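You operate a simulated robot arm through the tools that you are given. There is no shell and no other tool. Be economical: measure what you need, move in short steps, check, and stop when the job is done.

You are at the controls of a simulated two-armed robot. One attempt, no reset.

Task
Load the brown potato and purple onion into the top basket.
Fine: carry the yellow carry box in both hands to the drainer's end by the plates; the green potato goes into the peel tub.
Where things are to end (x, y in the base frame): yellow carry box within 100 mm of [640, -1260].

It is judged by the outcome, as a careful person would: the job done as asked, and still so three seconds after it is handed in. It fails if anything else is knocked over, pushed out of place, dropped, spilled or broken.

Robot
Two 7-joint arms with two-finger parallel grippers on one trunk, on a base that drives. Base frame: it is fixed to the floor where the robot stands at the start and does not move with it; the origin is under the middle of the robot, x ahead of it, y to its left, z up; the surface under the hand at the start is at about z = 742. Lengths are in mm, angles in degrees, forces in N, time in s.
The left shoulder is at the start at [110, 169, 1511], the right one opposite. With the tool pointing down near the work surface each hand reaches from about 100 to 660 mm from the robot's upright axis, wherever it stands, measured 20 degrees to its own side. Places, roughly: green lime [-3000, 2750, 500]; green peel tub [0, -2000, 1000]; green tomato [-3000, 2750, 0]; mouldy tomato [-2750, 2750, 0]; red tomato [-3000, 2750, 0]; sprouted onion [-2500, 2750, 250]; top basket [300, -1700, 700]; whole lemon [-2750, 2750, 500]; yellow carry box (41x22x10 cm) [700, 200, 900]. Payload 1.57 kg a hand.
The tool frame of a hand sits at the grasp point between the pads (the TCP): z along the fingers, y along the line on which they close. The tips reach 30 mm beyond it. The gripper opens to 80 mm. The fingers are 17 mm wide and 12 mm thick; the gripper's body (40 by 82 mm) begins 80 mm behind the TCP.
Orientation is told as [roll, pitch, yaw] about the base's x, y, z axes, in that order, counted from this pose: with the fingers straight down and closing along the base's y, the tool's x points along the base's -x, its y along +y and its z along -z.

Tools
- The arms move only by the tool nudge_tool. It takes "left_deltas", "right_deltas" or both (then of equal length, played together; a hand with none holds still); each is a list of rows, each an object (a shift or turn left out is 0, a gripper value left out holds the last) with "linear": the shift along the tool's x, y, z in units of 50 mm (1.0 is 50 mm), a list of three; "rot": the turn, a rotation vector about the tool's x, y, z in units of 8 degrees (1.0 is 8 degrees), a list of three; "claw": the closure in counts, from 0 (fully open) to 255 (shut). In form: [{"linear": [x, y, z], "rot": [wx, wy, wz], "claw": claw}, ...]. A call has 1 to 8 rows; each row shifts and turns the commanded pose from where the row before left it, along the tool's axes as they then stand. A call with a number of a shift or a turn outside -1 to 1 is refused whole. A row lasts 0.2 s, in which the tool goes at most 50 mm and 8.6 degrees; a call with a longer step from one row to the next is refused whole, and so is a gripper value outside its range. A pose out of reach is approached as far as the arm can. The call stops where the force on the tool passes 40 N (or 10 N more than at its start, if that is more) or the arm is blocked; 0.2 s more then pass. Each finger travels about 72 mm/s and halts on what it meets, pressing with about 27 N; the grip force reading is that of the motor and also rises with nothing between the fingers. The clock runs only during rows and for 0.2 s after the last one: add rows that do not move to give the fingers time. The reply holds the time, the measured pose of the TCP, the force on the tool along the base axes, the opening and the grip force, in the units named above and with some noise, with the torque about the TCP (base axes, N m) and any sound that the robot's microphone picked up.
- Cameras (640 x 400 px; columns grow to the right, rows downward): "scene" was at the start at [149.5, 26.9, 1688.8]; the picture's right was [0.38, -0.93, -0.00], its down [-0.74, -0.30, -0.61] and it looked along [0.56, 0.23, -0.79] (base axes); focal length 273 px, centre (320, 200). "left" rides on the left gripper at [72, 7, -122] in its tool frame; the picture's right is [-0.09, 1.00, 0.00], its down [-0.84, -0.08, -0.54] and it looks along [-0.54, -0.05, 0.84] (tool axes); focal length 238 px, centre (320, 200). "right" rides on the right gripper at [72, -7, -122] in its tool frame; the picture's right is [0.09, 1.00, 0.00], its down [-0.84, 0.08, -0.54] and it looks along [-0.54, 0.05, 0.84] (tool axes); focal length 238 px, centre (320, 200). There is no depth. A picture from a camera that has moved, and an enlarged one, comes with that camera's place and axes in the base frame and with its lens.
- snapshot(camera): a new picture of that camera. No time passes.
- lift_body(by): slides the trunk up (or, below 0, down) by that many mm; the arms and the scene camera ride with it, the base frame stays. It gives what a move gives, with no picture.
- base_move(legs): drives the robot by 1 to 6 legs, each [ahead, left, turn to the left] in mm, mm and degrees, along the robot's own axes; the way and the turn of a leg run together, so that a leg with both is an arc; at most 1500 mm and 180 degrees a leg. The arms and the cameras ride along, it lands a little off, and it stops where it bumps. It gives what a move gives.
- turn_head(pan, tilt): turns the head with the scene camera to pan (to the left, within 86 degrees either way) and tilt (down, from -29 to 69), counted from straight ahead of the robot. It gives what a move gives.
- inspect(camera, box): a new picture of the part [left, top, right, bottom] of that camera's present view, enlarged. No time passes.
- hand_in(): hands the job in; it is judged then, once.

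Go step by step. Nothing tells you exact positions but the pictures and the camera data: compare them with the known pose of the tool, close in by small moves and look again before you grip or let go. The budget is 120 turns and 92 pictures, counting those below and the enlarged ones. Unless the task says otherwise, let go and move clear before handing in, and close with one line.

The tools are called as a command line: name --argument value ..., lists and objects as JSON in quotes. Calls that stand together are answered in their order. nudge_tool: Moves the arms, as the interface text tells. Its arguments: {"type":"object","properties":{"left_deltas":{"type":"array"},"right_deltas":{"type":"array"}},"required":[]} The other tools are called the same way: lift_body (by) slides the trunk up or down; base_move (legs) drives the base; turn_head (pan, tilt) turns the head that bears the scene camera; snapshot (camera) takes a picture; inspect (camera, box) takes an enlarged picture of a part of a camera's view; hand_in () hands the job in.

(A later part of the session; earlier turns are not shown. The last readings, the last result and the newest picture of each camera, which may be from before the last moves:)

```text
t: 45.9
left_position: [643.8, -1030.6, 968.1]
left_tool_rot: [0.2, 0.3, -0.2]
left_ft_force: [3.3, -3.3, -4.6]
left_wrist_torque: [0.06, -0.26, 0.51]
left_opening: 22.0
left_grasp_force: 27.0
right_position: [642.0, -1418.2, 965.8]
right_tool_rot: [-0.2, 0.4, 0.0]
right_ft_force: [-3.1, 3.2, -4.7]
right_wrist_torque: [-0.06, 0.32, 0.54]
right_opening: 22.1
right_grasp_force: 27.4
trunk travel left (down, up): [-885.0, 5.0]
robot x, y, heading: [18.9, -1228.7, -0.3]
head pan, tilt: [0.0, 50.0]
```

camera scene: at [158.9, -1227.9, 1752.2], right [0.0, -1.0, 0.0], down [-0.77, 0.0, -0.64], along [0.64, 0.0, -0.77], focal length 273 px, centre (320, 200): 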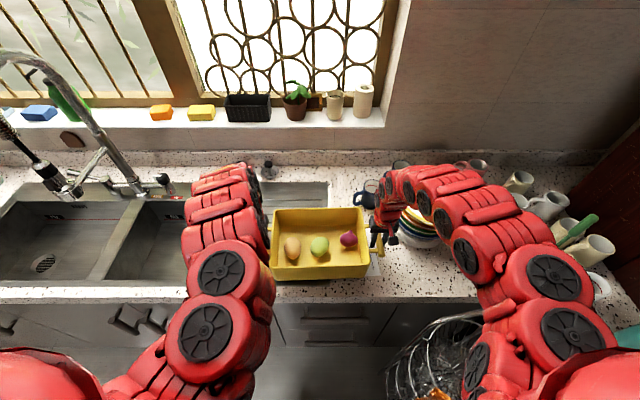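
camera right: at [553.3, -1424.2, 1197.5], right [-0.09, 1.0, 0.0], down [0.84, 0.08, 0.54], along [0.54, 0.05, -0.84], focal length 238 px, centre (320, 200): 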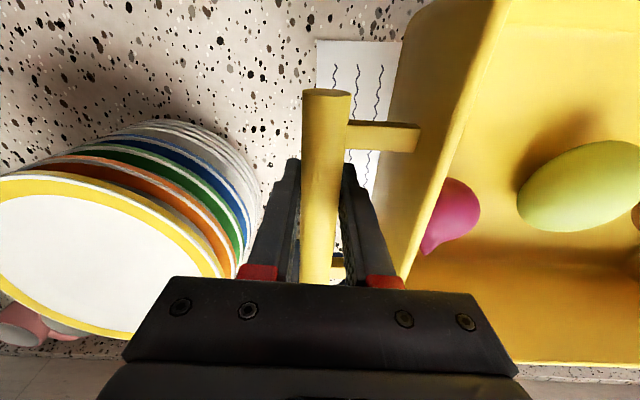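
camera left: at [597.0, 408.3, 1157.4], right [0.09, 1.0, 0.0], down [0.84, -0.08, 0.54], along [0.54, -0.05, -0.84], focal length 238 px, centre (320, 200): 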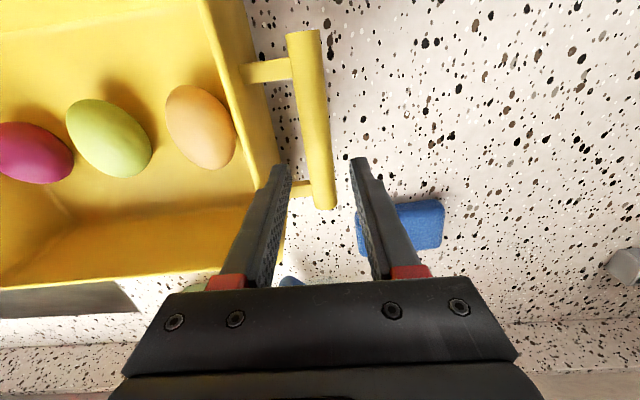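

The weight is still fully in the hands (about 4.6 N each), so it is not down yet. I continue slowly.

nudge_tool --left_deltas '[{"linear": [0, 0, 0.05]}, {"linear": [0, 0, 0.05]}, {"linear": [0, 0, 0]}]' --right_deltas '[{"linear": [0, 0, 0.05]}, {"linear": [0, 0, 0.05]}, {"linear": [0, 0, 0]}]'

snapshot --camera "right"

snapshot --camera "left"

```text
t: 46.6
left_position: [642.9, -1029.6, 966.1]
left_tool_rot: [0.1, 0.0, -0.2]
left_ft_force: [9.2, -6.4, 13.7]
left_wrist_torque: [-0.04, 0.43, 0.47]
left_opening: 22.1
left_grasp_force: 27.0
right_position: [643.9, -1416.4, 964.2]
right_tool_rot: [-0.3, -0.1, 0.0]
right_ft_force: [4.0, 6.5, 19.5]
right_wrist_torque: [-0.07, 0.01, 0.47]
right_opening: 21.8
right_grasp_force: 26.7
trunk travel left (down, up): [-885.0, 5.0]
robot x, y, heading: [20.1, -1225.5, -0.2]
head pan, tilt: [0.0, 50.0]
```

```text
64 pictures are left
camera right: at [571.2, -1423.9, 1086.1], right [-0.09, 1.0, 0.0], down [0.84, 0.08, 0.54], along [0.54, 0.05, -0.84], focal length 238 px, centre (320, 200)
```

right: 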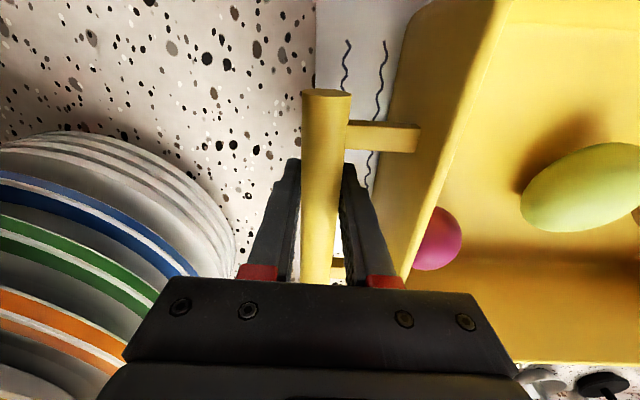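

```text
63 pictures are left
camera left: at [571.3, -1023.9, 1087.6], right [0.09, 1.0, 0.0], down [0.84, -0.08, 0.54], along [0.54, -0.05, -0.84], focal length 238 px, centre (320, 200)
```

left: 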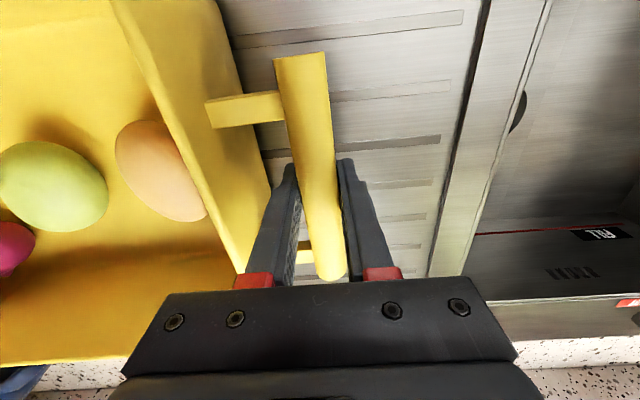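

The box is on the surface (upward forces of 14 and 19 N). I ease the press, open both to 32 mm, and rise straight up.

nudge_tool --left_deltas '[{"linear": [0, 0, -0.05]}, {"linear": [0, 0, 0], "claw": 153}, {"linear": [0, 0, 0]}, {"linear": [0, 0, 0]}]' --right_deltas '[{"linear": [0, 0, -0.05]}, {"linear": [0, 0, 0], "claw": 153}, {"linear": [0, 0, 0]}, {"linear": [0, 0, 0]}]'

nudge_tool --left_deltas '[{"linear": [0, 0, -0.3]}, {"linear": [0, 0, -0.3]}, {"linear": [0, 0, -0.4]}, {"linear": [0, 0, -0.5]}, {"linear": [0, 0, -0.5]}, {"linear": [0, 0, -0.5]}, {"linear": [0, 0, 0]}]' --right_deltas '[{"linear": [0, 0, -0.3]}, {"linear": [0, 0, -0.3]}, {"linear": [0, 0, -0.4]}, {"linear": [0, 0, -0.5]}, {"linear": [0, 0, -0.5]}, {"linear": [0, 0, -0.5]}, {"linear": [0, 0, 0]}]'

snapshot --camera "scene"

snapshot --camera "right"

```text
t: 47.6
left_position: [642.0, -1030.9, 966.1]
left_tool_rot: [0.2, 0.3, -0.1]
left_ft_force: [1.1, 0.3, -0.5]
left_wrist_torque: [0.02, -0.01, 0.0]
left_opening: 32.0
left_grasp_force: 0.1
right_position: [642.2, -1417.1, 963.2]
right_tool_rot: [-0.2, 0.1, 0.1]
right_ft_force: [0.3, -0.1, -0.7]
right_wrist_torque: [0.02, 0.0, 0.02]
right_opening: 32.2
right_grasp_force: 0.1
trunk travel left (down, up): [-885.0, 5.0]
robot x, y, heading: [16.2, -1229.8, -0.1]
head pan, tilt: [0.0, 50.0]
```

```text
t: 49.2
left_position: [649.7, -1029.6, 1088.2]
left_tool_rot: [0.1, 0.6, -0.2]
left_ft_force: [0.1, -0.2, -0.3]
left_wrist_torque: [-0.01, 0.0, 0.01]
left_opening: 31.7
left_grasp_force: 0.1
left hand out of reach, approached as far as the arm can: row 4
right_position: [648.2, -1414.8, 1086.1]
right_tool_rot: [-0.3, 0.7, 0.0]
right_ft_force: [0.8, -1.1, -0.7]
right_wrist_torque: [-0.02, 0.0, 0.0]
right_opening: 32.2
right_grasp_force: 0.0
right hand out of reach, approached as far as the arm can: row 6
trunk travel left (down, up): [-885.0, 5.0]
robot x, y, heading: [22.5, -1224.7, -0.4]
head pan, tilt: [0.0, 50.0]
```

```text
62 pictures are left
camera scene: at [178.5, -1225.5, 1751.9], right [0.0, -1.0, 0.0], down [-0.77, 0.0, -0.64], along [0.64, 0.0, -0.77], focal length 273 px, centre (320, 200)
```

scene: 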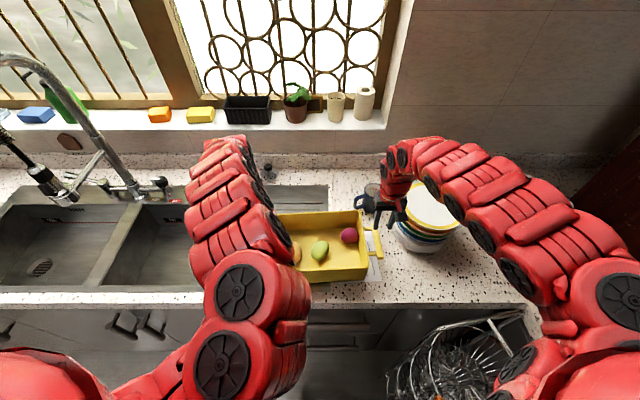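

```text
61 pictures are left
camera right: at [577.7, -1421.8, 1209.5], right [-0.09, 1.0, 0.0], down [0.84, 0.08, 0.53], along [0.53, 0.04, -0.85], focal length 238 px, centre (320, 200)
```

right: 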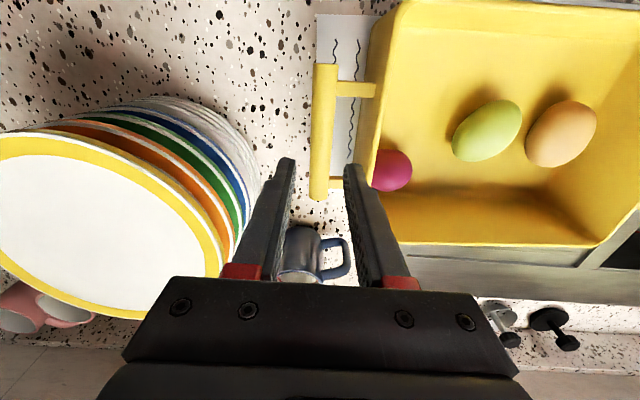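

The box stands released at about (643, -1224). Inside, I take the onion to be near (707, -1320), the green potato (646, -1217) and the brown potato (640, -1117), all around z 915. I drive 47 ahead, open the right hand and move it over the onion.

base_move --legs '[[47, 0, 0]]'

nudge_tool --right_deltas '[{"linear": [0, 0.5, 0], "claw": 0}, {"linear": [0, 0.5, 0]}, {"linear": [0, 0.5, 0]}, {"linear": [0, 0.4, 0]}, {"linear": [0, 0, 0]}]'

snapshot --camera "right"

snapshot --camera "left"

```text
t: 50.2
left_position: [686.6, -1031.0, 1092.6]
left_tool_rot: [0.2, 0.1, -0.1]
left_ft_force: [-0.6, -0.3, 0.5]
left_wrist_torque: [0.03, -0.08, 0.03]
left_opening: 32.0
left_grasp_force: 0.1
right_position: [687.2, -1417.0, 1092.4]
right_tool_rot: [-0.2, 0.2, -0.1]
right_ft_force: [-0.3, 0.1, 0.1]
right_wrist_torque: [0.02, -0.05, 0.0]
right_opening: 31.8
right_grasp_force: 0.1
trunk travel left (down, up): [-885.0, 5.0]
robot x, y, heading: [65.7, -1226.0, 0.1]
head pan, tilt: [0.0, 50.0]
```

```text
t: 51.4
left_position: [692.6, -1030.4, 1089.5]
left_tool_rot: [0.2, 0.4, -0.1]
left_ft_force: [-0.2, 0.1, -0.4]
left_wrist_torque: [0.01, 0.0, -0.01]
left_opening: 32.1
left_grasp_force: 0.0
right_position: [692.0, -1321.9, 1086.9]
right_tool_rot: [-0.3, 0.4, -0.1]
right_ft_force: [0.2, -0.1, -0.4]
right_wrist_torque: [-0.02, 0.01, 0.02]
right_opening: 80.1
right_grasp_force: 0.0
trunk travel left (down, up): [-885.0, 5.0]
robot x, y, heading: [60.0, -1224.1, -0.1]
head pan, tilt: [0.0, 50.0]
```

```text
60 pictures are left
camera right: at [620.7, -1328.5, 1210.1], right [-0.09, 1.0, 0.0], down [0.84, 0.08, 0.54], along [0.53, 0.05, -0.84], focal length 238 px, centre (320, 200)
```

right: 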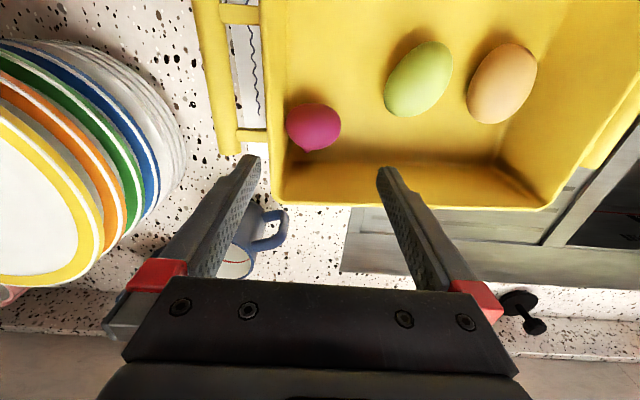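

```text
59 pictures are left
camera left: at [621.7, -1024.6, 1211.2], right [0.09, 1.0, 0.0], down [0.84, -0.08, 0.54], along [0.53, -0.05, -0.84], focal length 238 px, centre (320, 200)
```

left: 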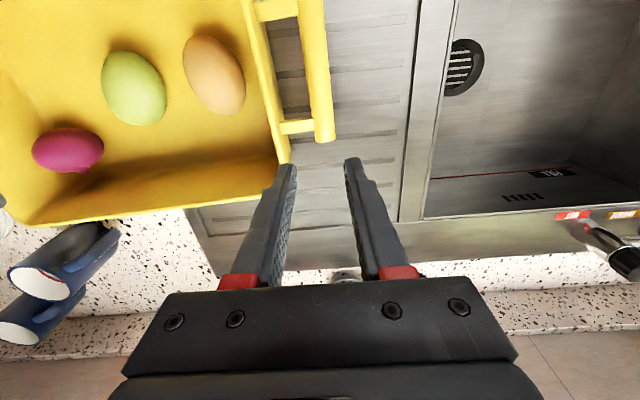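

Triangulating, the onion is at (693, -1330, ~942), hard by the right wall, so the grip must close along x where both sides have room. I turn the right tool about its z by steps.

nudge_tool --right_deltas '[{"rot": [0, 0, 1]}, {"rot": [0, 0, 1]}, {"rot": [0, 0, 1]}, {"rot": [0, 0, 1]}, {"rot": [0, 0, 1]}, {"rot": [0, 0, 1]}, {"rot": [0, 0, 1]}, {"rot": [0, 0, 1]}]'

```text
t: 53.2
left_position: [693.0, -1031.0, 1089.4]
left_tool_rot: [0.1, 0.5, -0.1]
left_ft_force: [-0.3, 0.2, -1.4]
left_wrist_torque: [-0.02, -0.04, 0.0]
left_opening: 32.1
left_grasp_force: 0.0
right_position: [692.6, -1321.8, 1086.0]
right_tool_rot: [-0.5, 0.0, -64.2]
right_ft_force: [-0.8, -0.4, 0.6]
right_wrist_torque: [0.01, 0.01, -0.02]
right_opening: 79.7
right_grasp_force: 0.0
trunk travel left (down, up): [-885.0, 5.0]
robot x, y, heading: [66.3, -1227.3, 0.0]
head pan, tilt: [0.0, 50.0]
```

nudge_tool --right_deltas '[{"rot": [0, 0, 1]}, {"rot": [0, 0, 1]}, {"rot": [0, 0, 1]}, {"linear": [-0.16, 0, 0.4]}, {"linear": [0, 0, 0.5]}, {"linear": [0, 0, 0.4]}, {"linear": [0, 0, 0]}]'

snapshot --camera "right"

```text
t: 54.8
left_position: [693.5, -1030.4, 1089.6]
left_tool_rot: [0.1, 0.4, -0.1]
left_ft_force: [0.3, -0.4, 0.0]
left_wrist_torque: [-0.02, 0.0, 0.01]
left_opening: 32.0
left_grasp_force: 0.0
right_position: [692.0, -1330.7, 1022.0]
right_tool_rot: [-0.4, -0.1, -88.0]
right_ft_force: [-0.7, 0.9, -0.3]
right_wrist_torque: [0.03, -0.01, 0.02]
right_opening: 80.1
right_grasp_force: 0.1
trunk travel left (down, up): [-885.0, 5.0]
robot x, y, heading: [66.3, -1224.8, -0.3]
head pan, tilt: [0.0, 50.0]
```

```text
58 pictures are left
camera right: at [684.0, -1258.4, 1143.4], right [0.99, 0.13, -0.01], down [0.11, -0.83, 0.54], along [0.06, -0.54, -0.84], focal length 238 px, centre (320, 200)
```

right: 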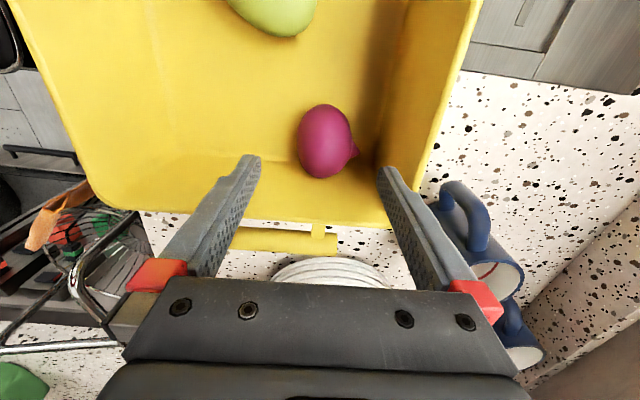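

Onion confirmed at (695, -1328). The far wall leans in to about x 740 near the floor, so I narrow to 67 mm, shift 3 mm back, and descend to z 948.

nudge_tool --right_deltas '[{"linear": [0, -0.06, 0.2], "claw": 41}, {"linear": [0, 0, 0.3]}, {"linear": [0, 0, 0.3]}, {"linear": [0, 0, 0.2]}, {"linear": [0, 0, 0]}]'

snapshot --camera "right"

```text
t: 56.0
left_position: [693.6, -1030.0, 1087.9]
left_tool_rot: [0.2, 0.4, -0.1]
left_ft_force: [-0.4, -1.0, 1.1]
left_wrist_torque: [0.0, 0.0, -0.02]
left_opening: 32.0
left_grasp_force: 0.0
right_position: [688.3, -1330.4, 971.0]
right_tool_rot: [-0.5, -0.3, -88.0]
right_ft_force: [-0.7, 1.1, -0.9]
right_wrist_torque: [0.0, -0.01, -0.03]
right_opening: 67.4
right_grasp_force: 0.2
trunk travel left (down, up): [-885.0, 5.0]
robot x, y, heading: [62.4, -1225.4, 0.2]
head pan, tilt: [0.0, 50.0]
```

```text
57 pictures are left
camera right: at [681.3, -1259.5, 1093.0], right [0.99, 0.13, -0.01], down [0.11, -0.83, 0.54], along [0.06, -0.54, -0.84], focal length 238 px, centre (320, 200)
```

right: 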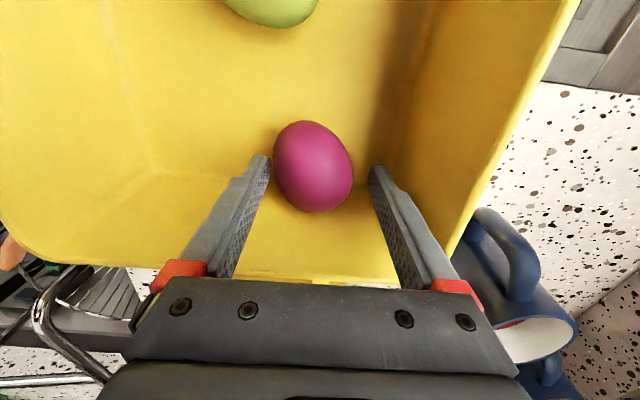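

The onion sits between the fingers. I go 24 mm lower and close.

nudge_tool --right_deltas '[{"linear": [0, 0, 0.25]}, {"linear": [0, 0, 0.23]}, {"linear": [0, 0, 0]}, {"linear": [0, 0, 0], "claw": 255}, {"linear": [0, 0, 0]}, {"linear": [0, 0, 0]}, {"linear": [0, 0, 0]}]'

snapshot --camera "right"

```text
t: 57.6
left_position: [693.6, -1031.6, 1088.2]
left_tool_rot: [0.2, 0.4, -0.2]
left_ft_force: [0.0, -0.7, 0.1]
left_wrist_torque: [-0.01, -0.02, 0.01]
left_opening: 31.9
left_grasp_force: 0.1
right_position: [689.0, -1330.8, 948.9]
right_tool_rot: [-0.4, -0.1, -88.1]
right_ft_force: [0.9, -0.1, 0.4]
right_wrist_torque: [0.02, 0.01, -0.03]
right_opening: 61.4
right_grasp_force: 27.3
trunk travel left (down, up): [-885.0, 5.0]
robot x, y, heading: [65.0, -1227.4, -0.1]
head pan, tilt: [0.0, 50.0]
```

```text
56 pictures are left
camera right: at [680.7, -1259.0, 1069.8], right [0.99, 0.13, -0.01], down [0.11, -0.83, 0.54], along [0.06, -0.54, -0.84], focal length 238 px, centre (320, 200)
```

right: 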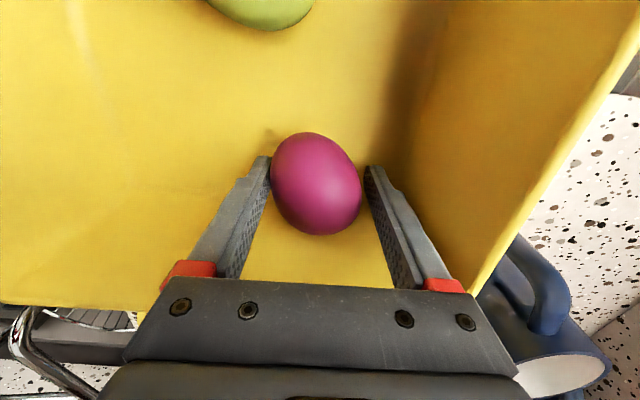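

The grip reads 61 mm at 27 N, so it holds the onion. I lift it 150 mm and check.

nudge_tool --right_deltas '[{"linear": [0, 0, -0.3]}, {"linear": [0, 0, -0.4]}, {"linear": [0, 0, -0.5]}, {"linear": [0, 0, -0.5]}, {"linear": [0, 0, -0.5]}, {"linear": [0, 0, -0.5]}, {"linear": [0, 0, 0]}]'

snapshot --camera "right"

```text
t: 59.2
left_position: [694.7, -1028.6, 1088.2]
left_tool_rot: [0.1, 0.5, -0.1]
left_ft_force: [-0.3, 1.2, 0.8]
left_wrist_torque: [-0.04, 0.04, -0.05]
left_opening: 32.1
left_grasp_force: 0.1
right_position: [689.4, -1328.5, 1083.4]
right_tool_rot: [-0.6, -0.3, -88.1]
right_ft_force: [0.1, 0.5, -1.4]
right_wrist_torque: [0.02, 0.01, 0.0]
right_opening: 61.4
right_grasp_force: 27.1
trunk travel left (down, up): [-885.0, 5.0]
robot x, y, heading: [63.5, -1231.0, 0.2]
head pan, tilt: [0.0, 50.0]
```

```text
55 pictures are left
camera right: at [681.5, -1256.2, 1204.7], right [0.99, 0.13, -0.01], down [0.11, -0.83, 0.55], along [0.06, -0.54, -0.84], focal length 238 px, centre (320, 200)
```

right: 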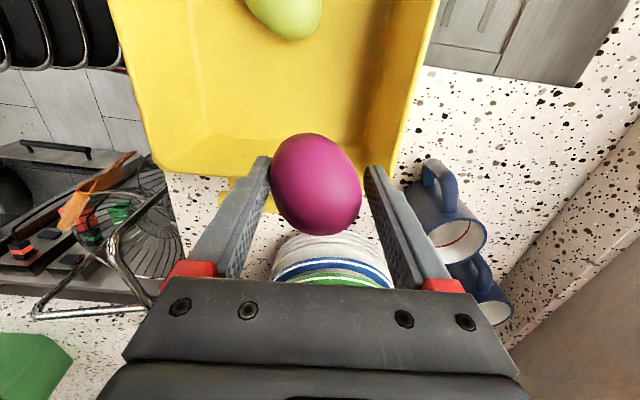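

The onion is held. The brown potato triangulates to (633, -1135, 935), with its long axis about 34° off x. I back up 45, then bring the left hand over it turned 34°.

base_move --legs '[[-45, 0, 0]]'

nudge_tool --left_deltas '[{"linear": [0, -0.5, 0], "claw": 41}, {"linear": [0, -0.5, 0]}, {"linear": [0, -0.5, 0]}, {"linear": [0, -0.5, 0]}, {"linear": [0, 0, 0], "rot": [0, 0, -1]}, {"linear": [0, 0, 0], "rot": [0, 0, -1]}, {"linear": [0, 0, 0], "rot": [0, 0, -1]}, {"linear": [0, 0, 0.5], "rot": [0, 0, -1]}]'

snapshot --camera "left"

```text
t: 60.1
left_position: [656.8, -1030.8, 1084.4]
left_tool_rot: [0.2, 0.7, -0.1]
left_ft_force: [0.2, 0.0, 0.1]
left_wrist_torque: [0.03, 0.08, 0.01]
left_opening: 32.1
left_grasp_force: 0.1
right_position: [651.7, -1329.1, 1078.2]
right_tool_rot: [-0.8, -0.3, -88.1]
right_ft_force: [0.1, -0.7, -1.2]
right_wrist_torque: [-0.01, 0.06, -0.01]
right_opening: 61.4
right_grasp_force: 26.7
trunk travel left (down, up): [-885.0, 5.0]
robot x, y, heading: [17.2, -1222.6, -0.1]
head pan, tilt: [0.0, 50.0]
```

```text
t: 61.9
left_position: [650.9, -1131.0, 1062.8]
left_tool_rot: [0.4, 0.4, 32.1]
left_ft_force: [-0.8, 0.8, 0.4]
left_wrist_torque: [0.01, 0.04, 0.05]
left_opening: 67.1
left_grasp_force: 0.1
right_position: [645.6, -1328.9, 1082.9]
right_tool_rot: [-0.6, -0.3, -88.0]
right_ft_force: [0.1, -0.1, -1.8]
right_wrist_torque: [0.0, 0.01, 0.0]
right_opening: 61.1
right_grasp_force: 26.8
trunk travel left (down, up): [-885.0, 5.0]
robot x, y, heading: [20.9, -1225.5, -0.0]
head pan, tilt: [0.0, 50.0]
```

```text
54 pictures are left
camera left: at [587.2, -1163.5, 1184.5], right [-0.45, 0.89, 0.01], down [0.75, 0.38, 0.54], along [0.48, 0.25, -0.84], focal length 238 px, centre (320, 200)
```

left: 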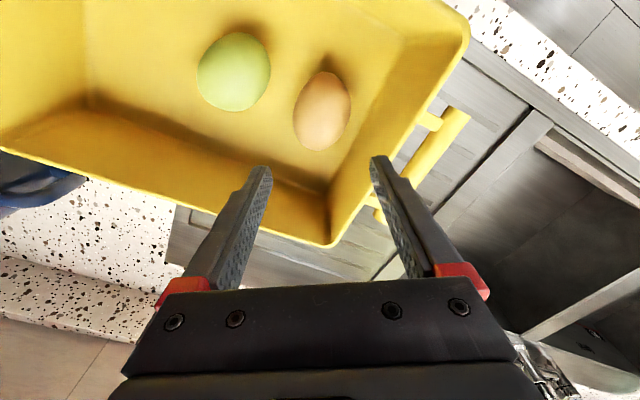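

The brown potato is confirmed at (633, -1136), about 58 mm wide, with some 23 mm gap to the green one. I centre over it, open to 70 mm and lower partway.

nudge_tool --left_deltas '[{"linear": [0.364, 0.1, 0.3], "claw": 32}, {"linear": [0, 0, 0.5]}, {"linear": [0, 0, 0.5]}, {"linear": [0, 0, 0.2]}, {"linear": [0, 0, 0]}]'

snapshot --camera "left"

```text
t: 63.1
left_position: [632.0, -1137.4, 987.3]
left_tool_rot: [0.4, 0.2, 31.8]
left_ft_force: [1.0, 0.0, -0.7]
left_wrist_torque: [-0.01, -0.01, 0.0]
left_opening: 69.7
left_grasp_force: 0.1
right_position: [647.4, -1329.4, 1082.3]
right_tool_rot: [-0.4, -0.2, -88.2]
right_ft_force: [0.2, 0.1, -1.2]
right_wrist_torque: [0.01, 0.01, -0.01]
right_opening: 61.2
right_grasp_force: 27.5
trunk travel left (down, up): [-885.0, 5.0]
robot x, y, heading: [18.9, -1229.4, -0.2]
head pan, tilt: [0.0, 50.0]
```

```text
53 pictures are left
camera left: at [567.3, -1168.8, 1109.8], right [-0.45, 0.89, 0.01], down [0.76, 0.37, 0.54], along [0.48, 0.25, -0.84], focal length 238 px, centre (320, 200)
```

left: 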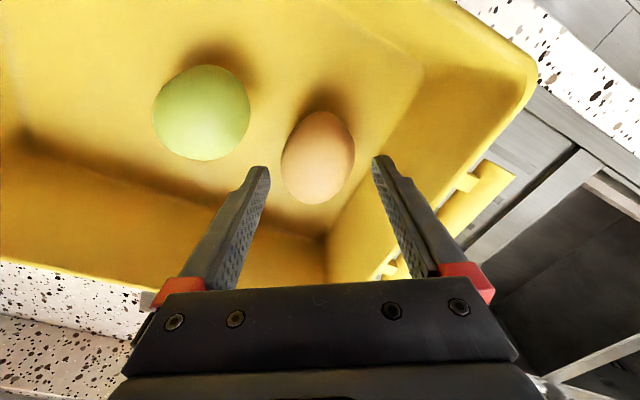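

Nicely centred between the fingers. I descend to z ≈ 942 and close.

nudge_tool --left_deltas '[{"linear": [0, 0, 0.3]}, {"linear": [0, 0, 0.3]}, {"linear": [0, 0, 0.3]}, {"linear": [0, 0, 0]}, {"linear": [0, 0, 0], "claw": 255}, {"linear": [0, 0, 0]}, {"linear": [0, 0, 0]}, {"linear": [0, 0, 0]}]'

nudge_tool --left_deltas '[{"linear": [0, 0, -0.3]}, {"linear": [0, 0, -0.5]}, {"linear": [0, 0, -0.5]}, {"linear": [0, 0, -0.5]}, {"linear": [0, 0, -0.5]}, {"linear": [0, 0, -0.4]}, {"linear": [0, 0, 0]}]'

snapshot --camera "left"

```text
t: 64.9
left_position: [631.0, -1136.5, 941.8]
left_tool_rot: [0.5, 0.2, 31.8]
left_ft_force: [0.8, 0.1, 0.8]
left_wrist_torque: [0.0, 0.01, -0.01]
left_opening: 58.9
left_grasp_force: 26.9
right_position: [645.2, -1330.7, 1083.3]
right_tool_rot: [-0.3, -0.2, -88.1]
right_ft_force: [-0.1, 0.5, -0.9]
right_wrist_torque: [0.0, 0.01, 0.03]
right_opening: 61.2
right_grasp_force: 26.8
trunk travel left (down, up): [-885.0, 5.0]
robot x, y, heading: [21.0, -1223.1, 0.1]
head pan, tilt: [0.0, 50.0]
```

```text
t: 66.5
left_position: [638.0, -1137.7, 1075.5]
left_tool_rot: [0.5, 0.3, 31.9]
left_ft_force: [0.3, -0.5, -1.0]
left_wrist_torque: [0.02, 0.0, 0.01]
left_opening: 58.9
left_grasp_force: 26.9
left hand out of reach, approached as far as the arm can: row 6
right_position: [644.7, -1329.3, 1082.3]
right_tool_rot: [-0.4, -0.1, -88.2]
right_ft_force: [0.3, -0.3, -0.8]
right_wrist_torque: [0.0, -0.02, 0.02]
right_opening: 61.3
right_grasp_force: 26.9
trunk travel left (down, up): [-885.0, 5.0]
robot x, y, heading: [18.9, -1223.9, 0.1]
head pan, tilt: [0.0, 50.0]
```

```text
52 pictures are left
camera left: at [575.4, -1170.5, 1197.0], right [-0.45, 0.89, 0.01], down [0.76, 0.37, 0.54], along [0.48, 0.25, -0.84], focal length 238 px, centre (320, 200)
```

left: 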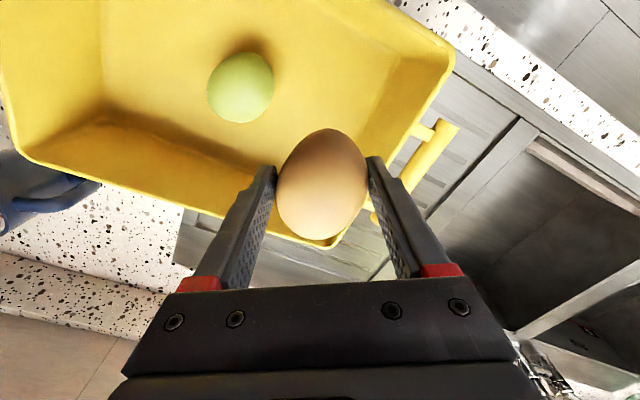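

Both vegetables are held. I back away 300 mm from the counter and look at the rack.

base_move --legs '[[-300, 0, 0]]'

turn_head --pan -40 --tilt 45

snapshot --camera "scene"

```text
t: 68.5
left_position: [340.1, -1138.1, 1074.7]
left_tool_rot: [0.6, 0.4, 31.6]
left_ft_force: [-0.5, -0.4, -1.4]
left_wrist_torque: [-0.04, 0.0, 0.01]
left_opening: 59.0
left_grasp_force: 27.2
right_position: [347.0, -1331.4, 1082.2]
right_tool_rot: [-0.5, -0.2, -88.3]
right_ft_force: [0.3, -0.7, -1.1]
right_wrist_torque: [0.0, 0.01, -0.02]
right_opening: 61.3
right_grasp_force: 26.8
trunk travel left (down, up): [-885.0, 5.0]
robot x, y, heading: [-283.9, -1223.7, -0.3]
head pan, tilt: [0.0, 50.0]
```

```text
t: 69.6
left_position: [340.2, -1137.9, 1074.1]
left_tool_rot: [0.5, 0.4, 31.8]
left_ft_force: [1.2, 0.0, -1.8]
left_wrist_torque: [0.0, -0.01, 0.0]
left_opening: 59.0
left_grasp_force: 26.6
right_position: [347.2, -1331.8, 1082.0]
right_tool_rot: [-0.4, -0.2, -88.2]
right_ft_force: [0.0, -0.9, -1.4]
right_wrist_torque: [0.02, 0.0, 0.03]
right_opening: 61.3
right_grasp_force: 26.7
trunk travel left (down, up): [-885.0, 5.0]
robot x, y, heading: [-275.3, -1226.6, -0.3]
head pan, tilt: [-40.0, 45.0]
```

```text
51 pictures are left
camera scene: at [-135.3, -1279.2, 1759.0], right [-0.65, -0.76, 0.0], down [-0.54, 0.46, -0.71], along [0.54, -0.46, -0.71], focal length 273 px, centre (320, 200)
```

scene: 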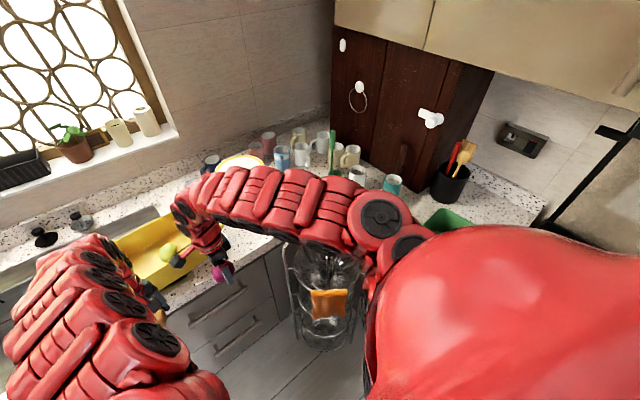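

I strafe left for room, then turn 50° right so that both hands face the rack from a distance, and look again.

base_move --legs '[[0, 225, 0], [0, 0, -50]]'

turn_head --pan 0 --tilt 35

snapshot --camera "scene"

```text
t: 73.5
left_position: [189.7, -1412.8, 1075.5]
left_tool_rot: [0.5, 0.4, -17.7]
left_ft_force: [1.1, -0.2, -1.8]
left_wrist_torque: [0.01, 0.01, -0.01]
left_opening: 59.2
left_grasp_force: 26.8
right_position: [48.5, -1543.1, 1083.1]
right_tool_rot: [-0.4, -0.4, -137.7]
right_ft_force: [-0.8, -0.2, -1.0]
right_wrist_torque: [-0.01, 0.02, 0.01]
right_opening: 61.4
right_grasp_force: 26.8
trunk travel left (down, up): [-885.0, 5.0]
robot x, y, heading: [-278.0, -999.0, -49.8]
head pan, tilt: [-40.0, 45.0]
```

```text
t: 74.6
left_position: [190.0, -1413.6, 1075.6]
left_tool_rot: [0.6, 0.3, -17.7]
left_ft_force: [0.5, -0.2, -1.8]
left_wrist_torque: [0.0, 0.03, 0.02]
left_opening: 58.7
left_grasp_force: 27.2
right_position: [49.2, -1544.0, 1082.4]
right_tool_rot: [-0.3, -0.1, -137.7]
right_ft_force: [0.2, -0.4, -0.9]
right_wrist_torque: [0.0, 0.02, 0.0]
right_opening: 61.3
right_grasp_force: 27.0
trunk travel left (down, up): [-885.0, 5.0]
robot x, y, heading: [-277.0, -999.1, -49.6]
head pan, tilt: [0.0, 35.0]
```

```text
50 pictures are left
camera scene: at [-168.9, -1130.0, 1773.9], right [-0.76, -0.65, 0.0], down [-0.37, 0.44, -0.82], along [0.53, -0.63, -0.57], focal length 273 px, centre (320, 200)
```

scene: 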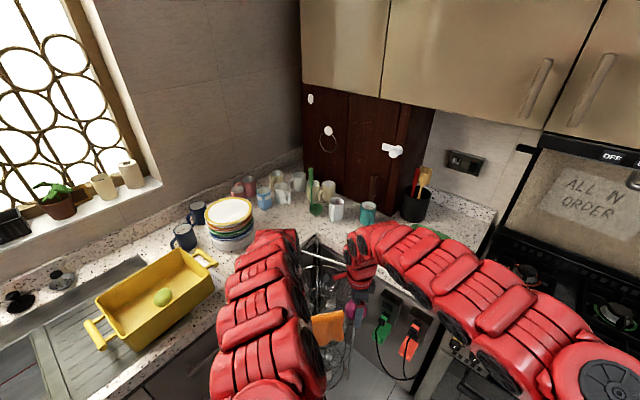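

inspect --camera "scene" --box '[260, 180, 460, 320]'

snapshot --camera "right"

snapshot --camera "left"

```text
2.86 times, centred on (360, 250) of scene
camera zoom: at [-168.9, -1130.0, 1773.9], right [-0.76, -0.65, 0.0], down [-0.37, 0.44, -0.82], along [0.53, -0.63, -0.57], focal length 781 px, centre (206, 57)
```

zoom: 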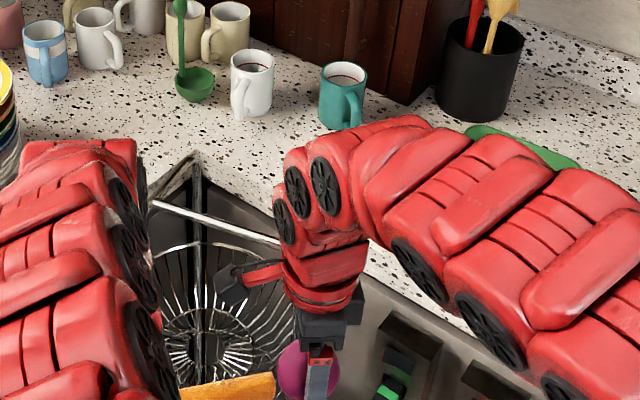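

```text
48 pictures are left
camera right: at [98.5, -1491.3, 1204.9], right [0.74, -0.67, -0.01], down [-0.56, -0.62, 0.55], along [-0.37, -0.4, -0.84], focal length 238 px, centre (320, 200)
```

right: 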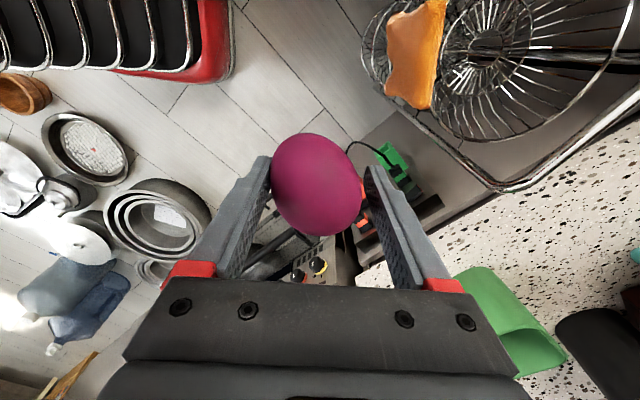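

```text
47 pictures are left
camera left: at [123.9, -1386.2, 1197.1], right [0.39, 0.92, 0.01], down [0.78, -0.33, 0.54], along [0.5, -0.2, -0.84], focal length 238 px, centre (320, 200)
```

left: 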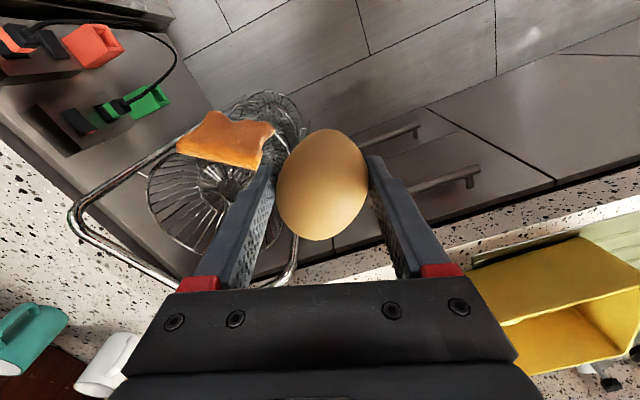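

From two views, the rack's top bar runs along y ≈ -1703 (x 165–420) at z ≈ 976. The top basket's rim is centred near (275, -1663, 835), radius about 130, with the orange cloth on its near rim at (177, -1559). I drive so that the left hand comes above the open front part of the basket.

base_move --legs '[[224, -72, 0]]'

snapshot --camera "left"

snapshot --camera "right"

```text
t: 76.3
left_position: [280.8, -1628.2, 1076.2]
left_tool_rot: [0.5, 0.2, -17.4]
left_ft_force: [0.0, 0.9, -1.3]
left_wrist_torque: [0.02, 0.02, -0.03]
left_opening: 59.2
left_grasp_force: 27.2
right_position: [140.2, -1758.0, 1083.1]
right_tool_rot: [-0.4, -0.5, -137.5]
right_ft_force: [-0.3, 0.3, -1.5]
right_wrist_torque: [-0.01, -0.01, 0.0]
right_opening: 61.1
right_grasp_force: 27.0
trunk travel left (down, up): [-885.0, 5.0]
robot x, y, heading: [-187.5, -1215.7, -49.6]
head pan, tilt: [0.0, 35.0]
```

```text
46 pictures are left
camera left: at [214.3, -1599.9, 1197.8], right [0.39, 0.92, 0.01], down [0.78, -0.33, 0.54], along [0.5, -0.2, -0.84], focal length 238 px, centre (320, 200)
```

left: 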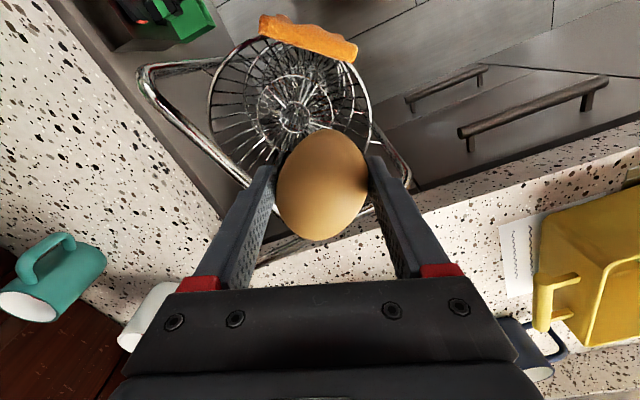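

```text
45 pictures are left
camera right: at [189.3, -1705.0, 1205.7], right [0.74, -0.67, -0.01], down [-0.56, -0.62, 0.55], along [-0.37, -0.4, -0.84], focal length 238 px, centre (320, 200)
```

right: 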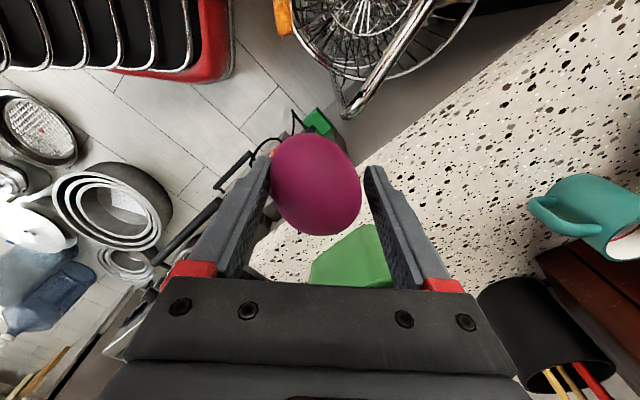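

The basket centre is confirmed at about (262, -1663), with the rim free of my hand. I shift the left hand toward the middle and lower to z ≈ 870.

nudge_tool --left_deltas '[{"linear": [0.09, -0.38, 0.3]}, {"linear": [0, 0, 0.75]}, {"linear": [0, 0, 0.75]}, {"linear": [0, 0, 0.75]}, {"linear": [0, 0, 0.75]}, {"linear": [0, 0, 0.75]}, {"linear": [0, 0, 0]}]'

snapshot --camera "left"

turn_head --pan 0 --tilt 50

inspect --camera "scene" --box '[200, 100, 440, 250]'

```text
t: 77.9
left_position: [269.1, -1643.7, 873.3]
left_tool_rot: [0.4, 0.4, -17.5]
left_ft_force: [-0.3, 0.4, -1.8]
left_wrist_torque: [0.01, 0.04, 0.0]
left_opening: 57.8
left_grasp_force: 26.9
right_position: [139.5, -1758.9, 1083.7]
right_tool_rot: [-0.4, -0.2, -137.5]
right_ft_force: [-0.6, -0.1, -0.8]
right_wrist_torque: [0.04, -0.01, 0.02]
right_opening: 60.9
right_grasp_force: 27.2
trunk travel left (down, up): [-885.0, 5.0]
robot x, y, heading: [-190.5, -1217.1, -49.4]
head pan, tilt: [0.0, 35.0]
```

```text
44 pictures are left
camera left: at [202.4, -1615.8, 994.8], right [0.39, 0.92, 0.01], down [0.78, -0.33, 0.54], along [0.5, -0.2, -0.84], focal length 238 px, centre (320, 200)
```

left: 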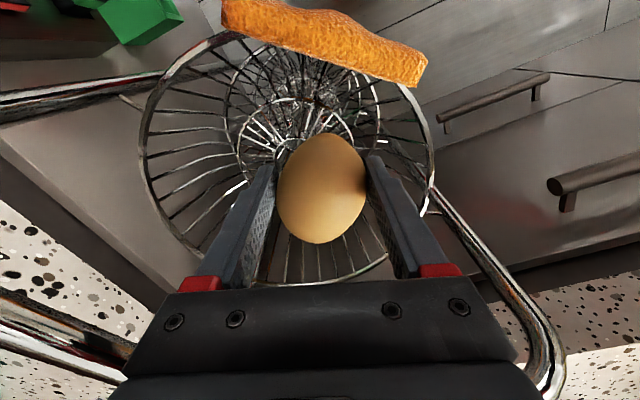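

```text
t: 78.7
left_position: [269.2, -1643.2, 873.0]
left_tool_rot: [0.5, 0.4, -17.5]
left_ft_force: [-0.1, -0.7, -0.5]
left_wrist_torque: [-0.01, 0.0, 0.0]
left_opening: 58.0
left_grasp_force: 27.3
right_position: [140.2, -1759.1, 1082.6]
right_tool_rot: [-0.4, -0.2, -137.5]
right_ft_force: [-0.1, -0.3, -1.3]
right_wrist_torque: [0.02, 0.02, 0.03]
right_opening: 61.3
right_grasp_force: 27.4
trunk travel left (down, up): [-885.0, 5.0]
robot x, y, heading: [-188.0, -1215.4, -49.5]
head pan, tilt: [0.0, 50.0]
```

```text
2.67 times, centred on (320, 175) of scene
camera zoom: at [-86.0, -1337.8, 1752.3], right [-0.76, -0.65, 0.0], down [-0.5, 0.58, -0.64], along [0.42, -0.49, -0.77], focal length 729 px, centre (320, 267)
```

zoom: 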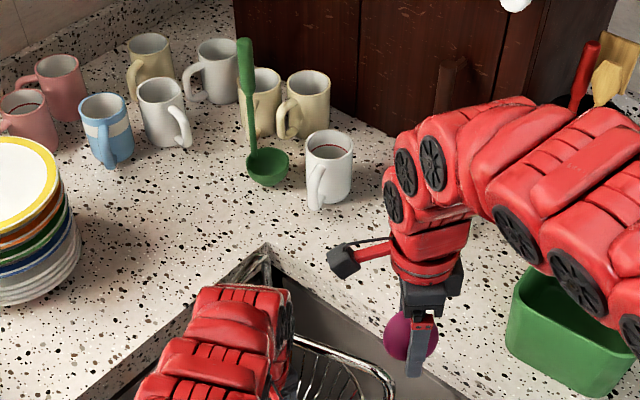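

The potato hangs just above the rim inside the basket's circle. I lower it slowly another 45 mm, watching the force.

nudge_tool --left_deltas '[{"linear": [0.06, -0.12, 0.2]}, {"linear": [0, 0, 0.2]}, {"linear": [0, 0, 0.2]}, {"linear": [0, 0, 0.2]}, {"linear": [0, 0, 0.1]}, {"linear": [0, 0, 0]}]'

snapshot --camera "left"

```text
t: 80.1
left_position: [257.9, -1632.5, 843.8]
left_tool_rot: [0.5, 0.4, -17.5]
left_ft_force: [0.0, 0.7, -1.1]
left_wrist_torque: [-0.01, -0.02, 0.0]
left_opening: 57.7
left_grasp_force: 26.9
left hand out of reach, approached as far as the arm can: row 1, 3, 4, 5
right_position: [140.3, -1759.3, 1082.5]
right_tool_rot: [-0.3, -0.3, -137.4]
right_ft_force: [-0.3, 0.6, -0.9]
right_wrist_torque: [0.03, 0.0, 0.01]
right_opening: 61.1
right_grasp_force: 27.1
trunk travel left (down, up): [-885.0, 5.0]
robot x, y, heading: [-188.5, -1218.8, -49.5]
head pan, tilt: [0.0, 50.0]
```

```text
42 pictures are left
camera left: at [191.7, -1605.2, 965.7], right [0.39, 0.92, 0.01], down [0.78, -0.33, 0.54], along [0.5, -0.2, -0.84], focal length 238 px, centre (320, 200)
```

left: 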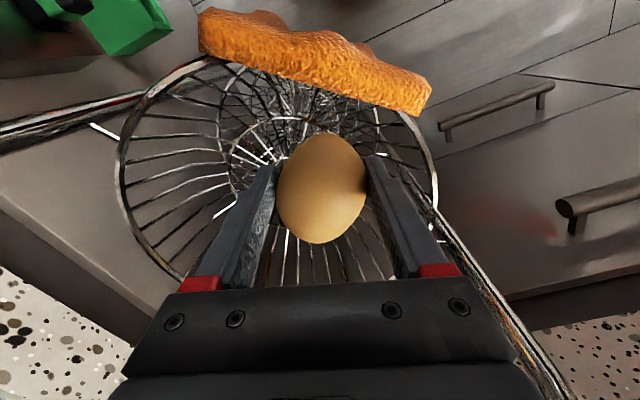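

The arm is at its extension limit, so I lower the trunk a little, recentre the hand, then continue.

lift_body --by -40

nudge_tool --left_deltas '[{"linear": [0.0, -0.3, -0.1]}, {"linear": [0, -0.2, 0]}, {"linear": [0, 0, 0]}]'

snapshot --camera "left"

```text
t: 80.9
left_position: [258.3, -1632.5, 803.3]
left_tool_rot: [0.5, 0.3, -17.5]
left_ft_force: [-0.5, 0.0, -1.0]
left_wrist_torque: [0.0, -0.01, -0.04]
left_opening: 57.8
left_grasp_force: 27.1
right_position: [139.6, -1759.3, 1042.4]
right_tool_rot: [-0.5, -0.3, -137.5]
right_ft_force: [-1.1, 0.3, -0.9]
right_wrist_torque: [0.02, -0.01, 0.02]
right_opening: 61.4
right_grasp_force: 27.0
trunk travel left (down, up): [-845.0, 45.0]
robot x, y, heading: [-191.0, -1220.2, -49.5]
head pan, tilt: [0.0, 50.0]
```

```text
t: 81.7
left_position: [251.2, -1642.4, 811.6]
left_tool_rot: [0.5, 0.1, -17.5]
left_ft_force: [-0.1, -0.4, -1.8]
left_wrist_torque: [0.01, 0.03, 0.0]
left_opening: 57.7
left_grasp_force: 27.2
left hand out of reach, approached as far as the arm can: row 1, 2
right_position: [139.9, -1758.4, 1042.7]
right_tool_rot: [-0.5, -0.2, -137.5]
right_ft_force: [0.1, -0.1, -0.9]
right_wrist_torque: [0.0, -0.01, -0.01]
right_opening: 61.4
right_grasp_force: 26.6
trunk travel left (down, up): [-845.0, 45.0]
robot x, y, heading: [-187.6, -1218.1, -49.8]
head pan, tilt: [0.0, 50.0]
```

```text
41 pictures are left
camera left: at [185.4, -1615.5, 933.7], right [0.39, 0.92, 0.01], down [0.78, -0.33, 0.54], along [0.5, -0.2, -0.84], focal length 238 px, centre (320, 200)
```

left: 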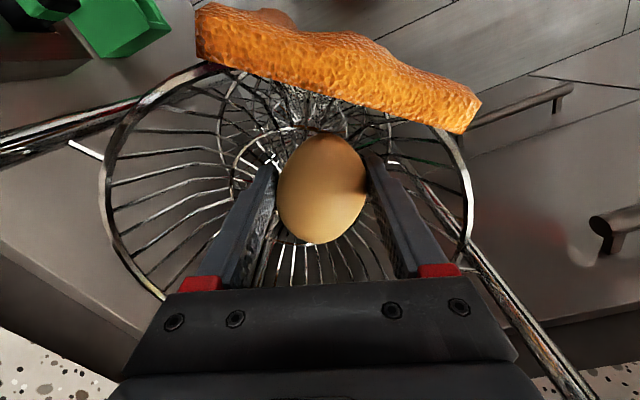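

By apparent size, the rim is at z ≈ 795, centred (253, -1664), radius about 125, and the potato is just entering it. I raise the right hand for clearance, then lower the trunk 45 mm more.

nudge_tool --right_deltas '[{"linear": [0, 0, -0.3]}, {"linear": [0, 0, -0.3]}, {"linear": [0, 0, -0.3]}, {"linear": [0, 0, 0]}]'

lift_body --by -40

snapshot --camera "left"

```text
t: 82.7
left_position: [251.4, -1641.2, 811.7]
left_tool_rot: [0.5, 0.4, -17.5]
left_ft_force: [-0.2, -0.5, -0.7]
left_wrist_torque: [0.01, 0.01, 0.01]
left_opening: 57.9
left_grasp_force: 26.9
right_position: [146.6, -1764.7, 1085.5]
right_tool_rot: [-0.7, -0.3, -137.5]
right_ft_force: [0.4, -0.1, -0.9]
right_wrist_torque: [-0.02, -0.02, -0.01]
right_opening: 61.2
right_grasp_force: 26.7
right hand out of reach, approached as far as the arm can: row 2, 3
trunk travel left (down, up): [-845.0, 45.0]
robot x, y, heading: [-189.3, -1219.3, -49.7]
head pan, tilt: [0.0, 50.0]
```

```text
t: 83.6
left_position: [252.0, -1641.9, 772.2]
left_tool_rot: [0.5, 0.3, -17.4]
left_ft_force: [-0.5, 0.6, -0.9]
left_wrist_torque: [-0.03, -0.02, -0.02]
left_opening: 57.5
left_grasp_force: 26.4
right_position: [145.9, -1763.8, 1045.3]
right_tool_rot: [-0.5, -0.4, -137.5]
right_ft_force: [0.4, -0.2, -1.7]
right_wrist_torque: [0.0, -0.04, -0.03]
right_opening: 61.4
right_grasp_force: 26.9
trunk travel left (down, up): [-805.0, 85.0]
robot x, y, heading: [-189.5, -1217.3, -49.4]
head pan, tilt: [0.0, 50.0]
```

```text
40 pictures are left
camera left: at [185.1, -1615.2, 893.9], right [0.39, 0.92, 0.01], down [0.78, -0.33, 0.54], along [0.5, -0.2, -0.84], focal length 238 px, centre (320, 200)
```

left: 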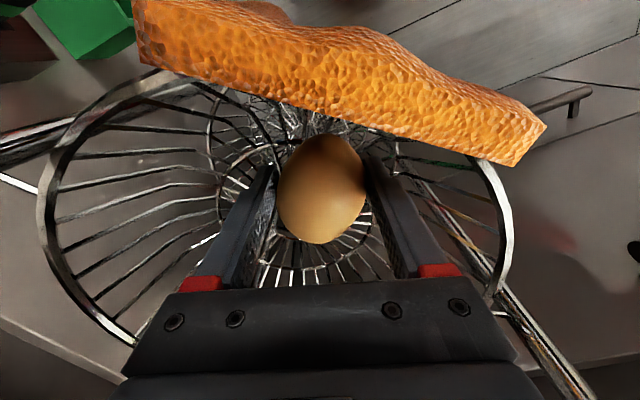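

The potato is well inside the basket. I go 15 mm more and then release gently.

lift_body --by -15

nudge_tool --left_deltas '[{"linear": [0, 0, 0], "claw": 55}, {"linear": [0, 0, 0]}, {"linear": [0, 0, 0]}]'

snapshot --camera "left"

```text
t: 84.2
left_position: [254.5, -1645.0, 759.0]
left_tool_rot: [0.2, 0.0, -17.5]
left_ft_force: [10.2, -9.7, 20.3]
left_wrist_torque: [0.51, -0.33, -0.36]
left_opening: 56.9
left_grasp_force: 27.1
right_position: [147.1, -1766.1, 1030.3]
right_tool_rot: [-0.5, -0.3, -137.5]
right_ft_force: [1.0, 0.0, -1.3]
right_wrist_torque: [0.02, -0.02, 0.0]
right_opening: 61.2
right_grasp_force: 26.8
trunk travel left (down, up): [-790.0, 100.0]
robot x, y, heading: [-187.8, -1220.6, -49.8]
head pan, tilt: [0.0, 50.0]
```

```text
t: 85.2
left_position: [254.0, -1645.7, 759.9]
left_tool_rot: [0.1, -0.2, -17.5]
left_ft_force: [1.4, -4.0, 4.0]
left_wrist_torque: [-0.02, -0.06, -0.13]
left_opening: 59.4
left_grasp_force: 0.0
right_position: [146.4, -1765.8, 1029.6]
right_tool_rot: [-0.5, -0.3, -137.5]
right_ft_force: [0.9, 0.7, -0.8]
right_wrist_torque: [-0.02, -0.01, 0.02]
right_opening: 61.0
right_grasp_force: 27.2
trunk travel left (down, up): [-790.0, 100.0]
robot x, y, heading: [-189.9, -1218.0, -49.5]
head pan, tilt: [0.0, 50.0]
stopped in row 3 (left hand): the force on the tool passed its limit at 41 N (the readings are from after the stop); the commanded pose is now the measured one
```

```text
39 pictures are left
camera left: at [187.1, -1617.9, 880.0], right [0.39, 0.92, 0.0], down [0.77, -0.33, 0.54], along [0.5, -0.21, -0.84], focal length 238 px, centre (320, 200)
```

left: 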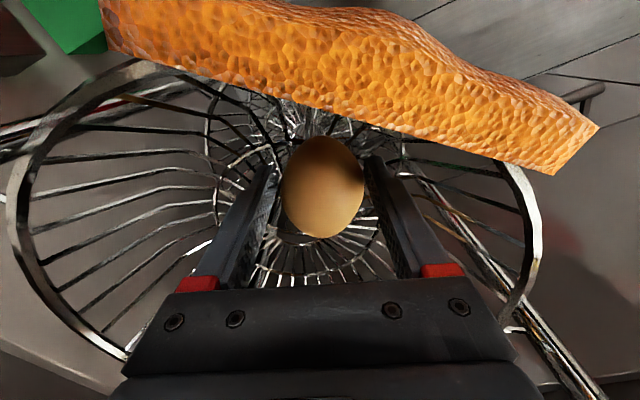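

The potato touched the floor and the fingers have loosened (59.4 mm, no grip force), but a fingertip meets the wires. I rise in small steps while opening slightly.

nudge_tool --left_deltas '[{"linear": [0, 0, -0.1], "claw": 64}, {"linear": [0, 0, -0.15]}, {"linear": [0, 0, -0.15], "claw": 55}, {"linear": [0, 0, 0]}, {"linear": [0, 0, 0]}]'

snapshot --camera "left"

```text
t: 86.4
left_position: [252.4, -1644.3, 777.3]
left_tool_rot: [0.3, 0.1, -17.5]
left_ft_force: [-0.4, 0.6, 0.1]
left_wrist_torque: [0.02, 0.02, 0.02]
left_opening: 62.7
left_grasp_force: 0.0
right_position: [146.4, -1765.5, 1030.2]
right_tool_rot: [-0.6, -0.4, -137.5]
right_ft_force: [-0.3, 0.5, -1.1]
right_wrist_torque: [0.04, 0.01, -0.03]
right_opening: 61.3
right_grasp_force: 27.2
trunk travel left (down, up): [-790.0, 100.0]
robot x, y, heading: [-187.4, -1216.2, -49.2]
head pan, tilt: [0.0, 50.0]
```

```text
38 pictures are left
camera left: at [186.4, -1616.8, 899.8], right [0.39, 0.92, 0.0], down [0.77, -0.33, 0.54], along [0.5, -0.21, -0.84], focal length 238 px, centre (320, 200)
```

left: 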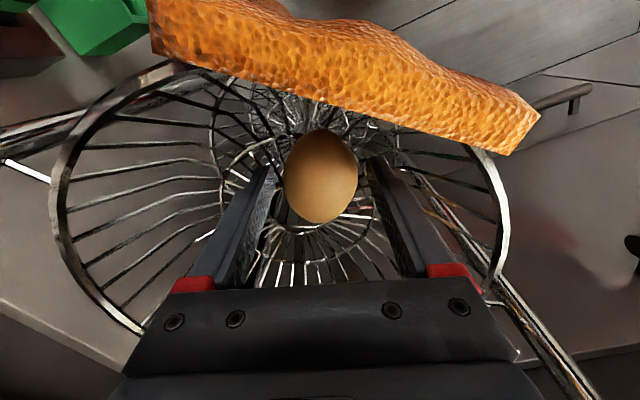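

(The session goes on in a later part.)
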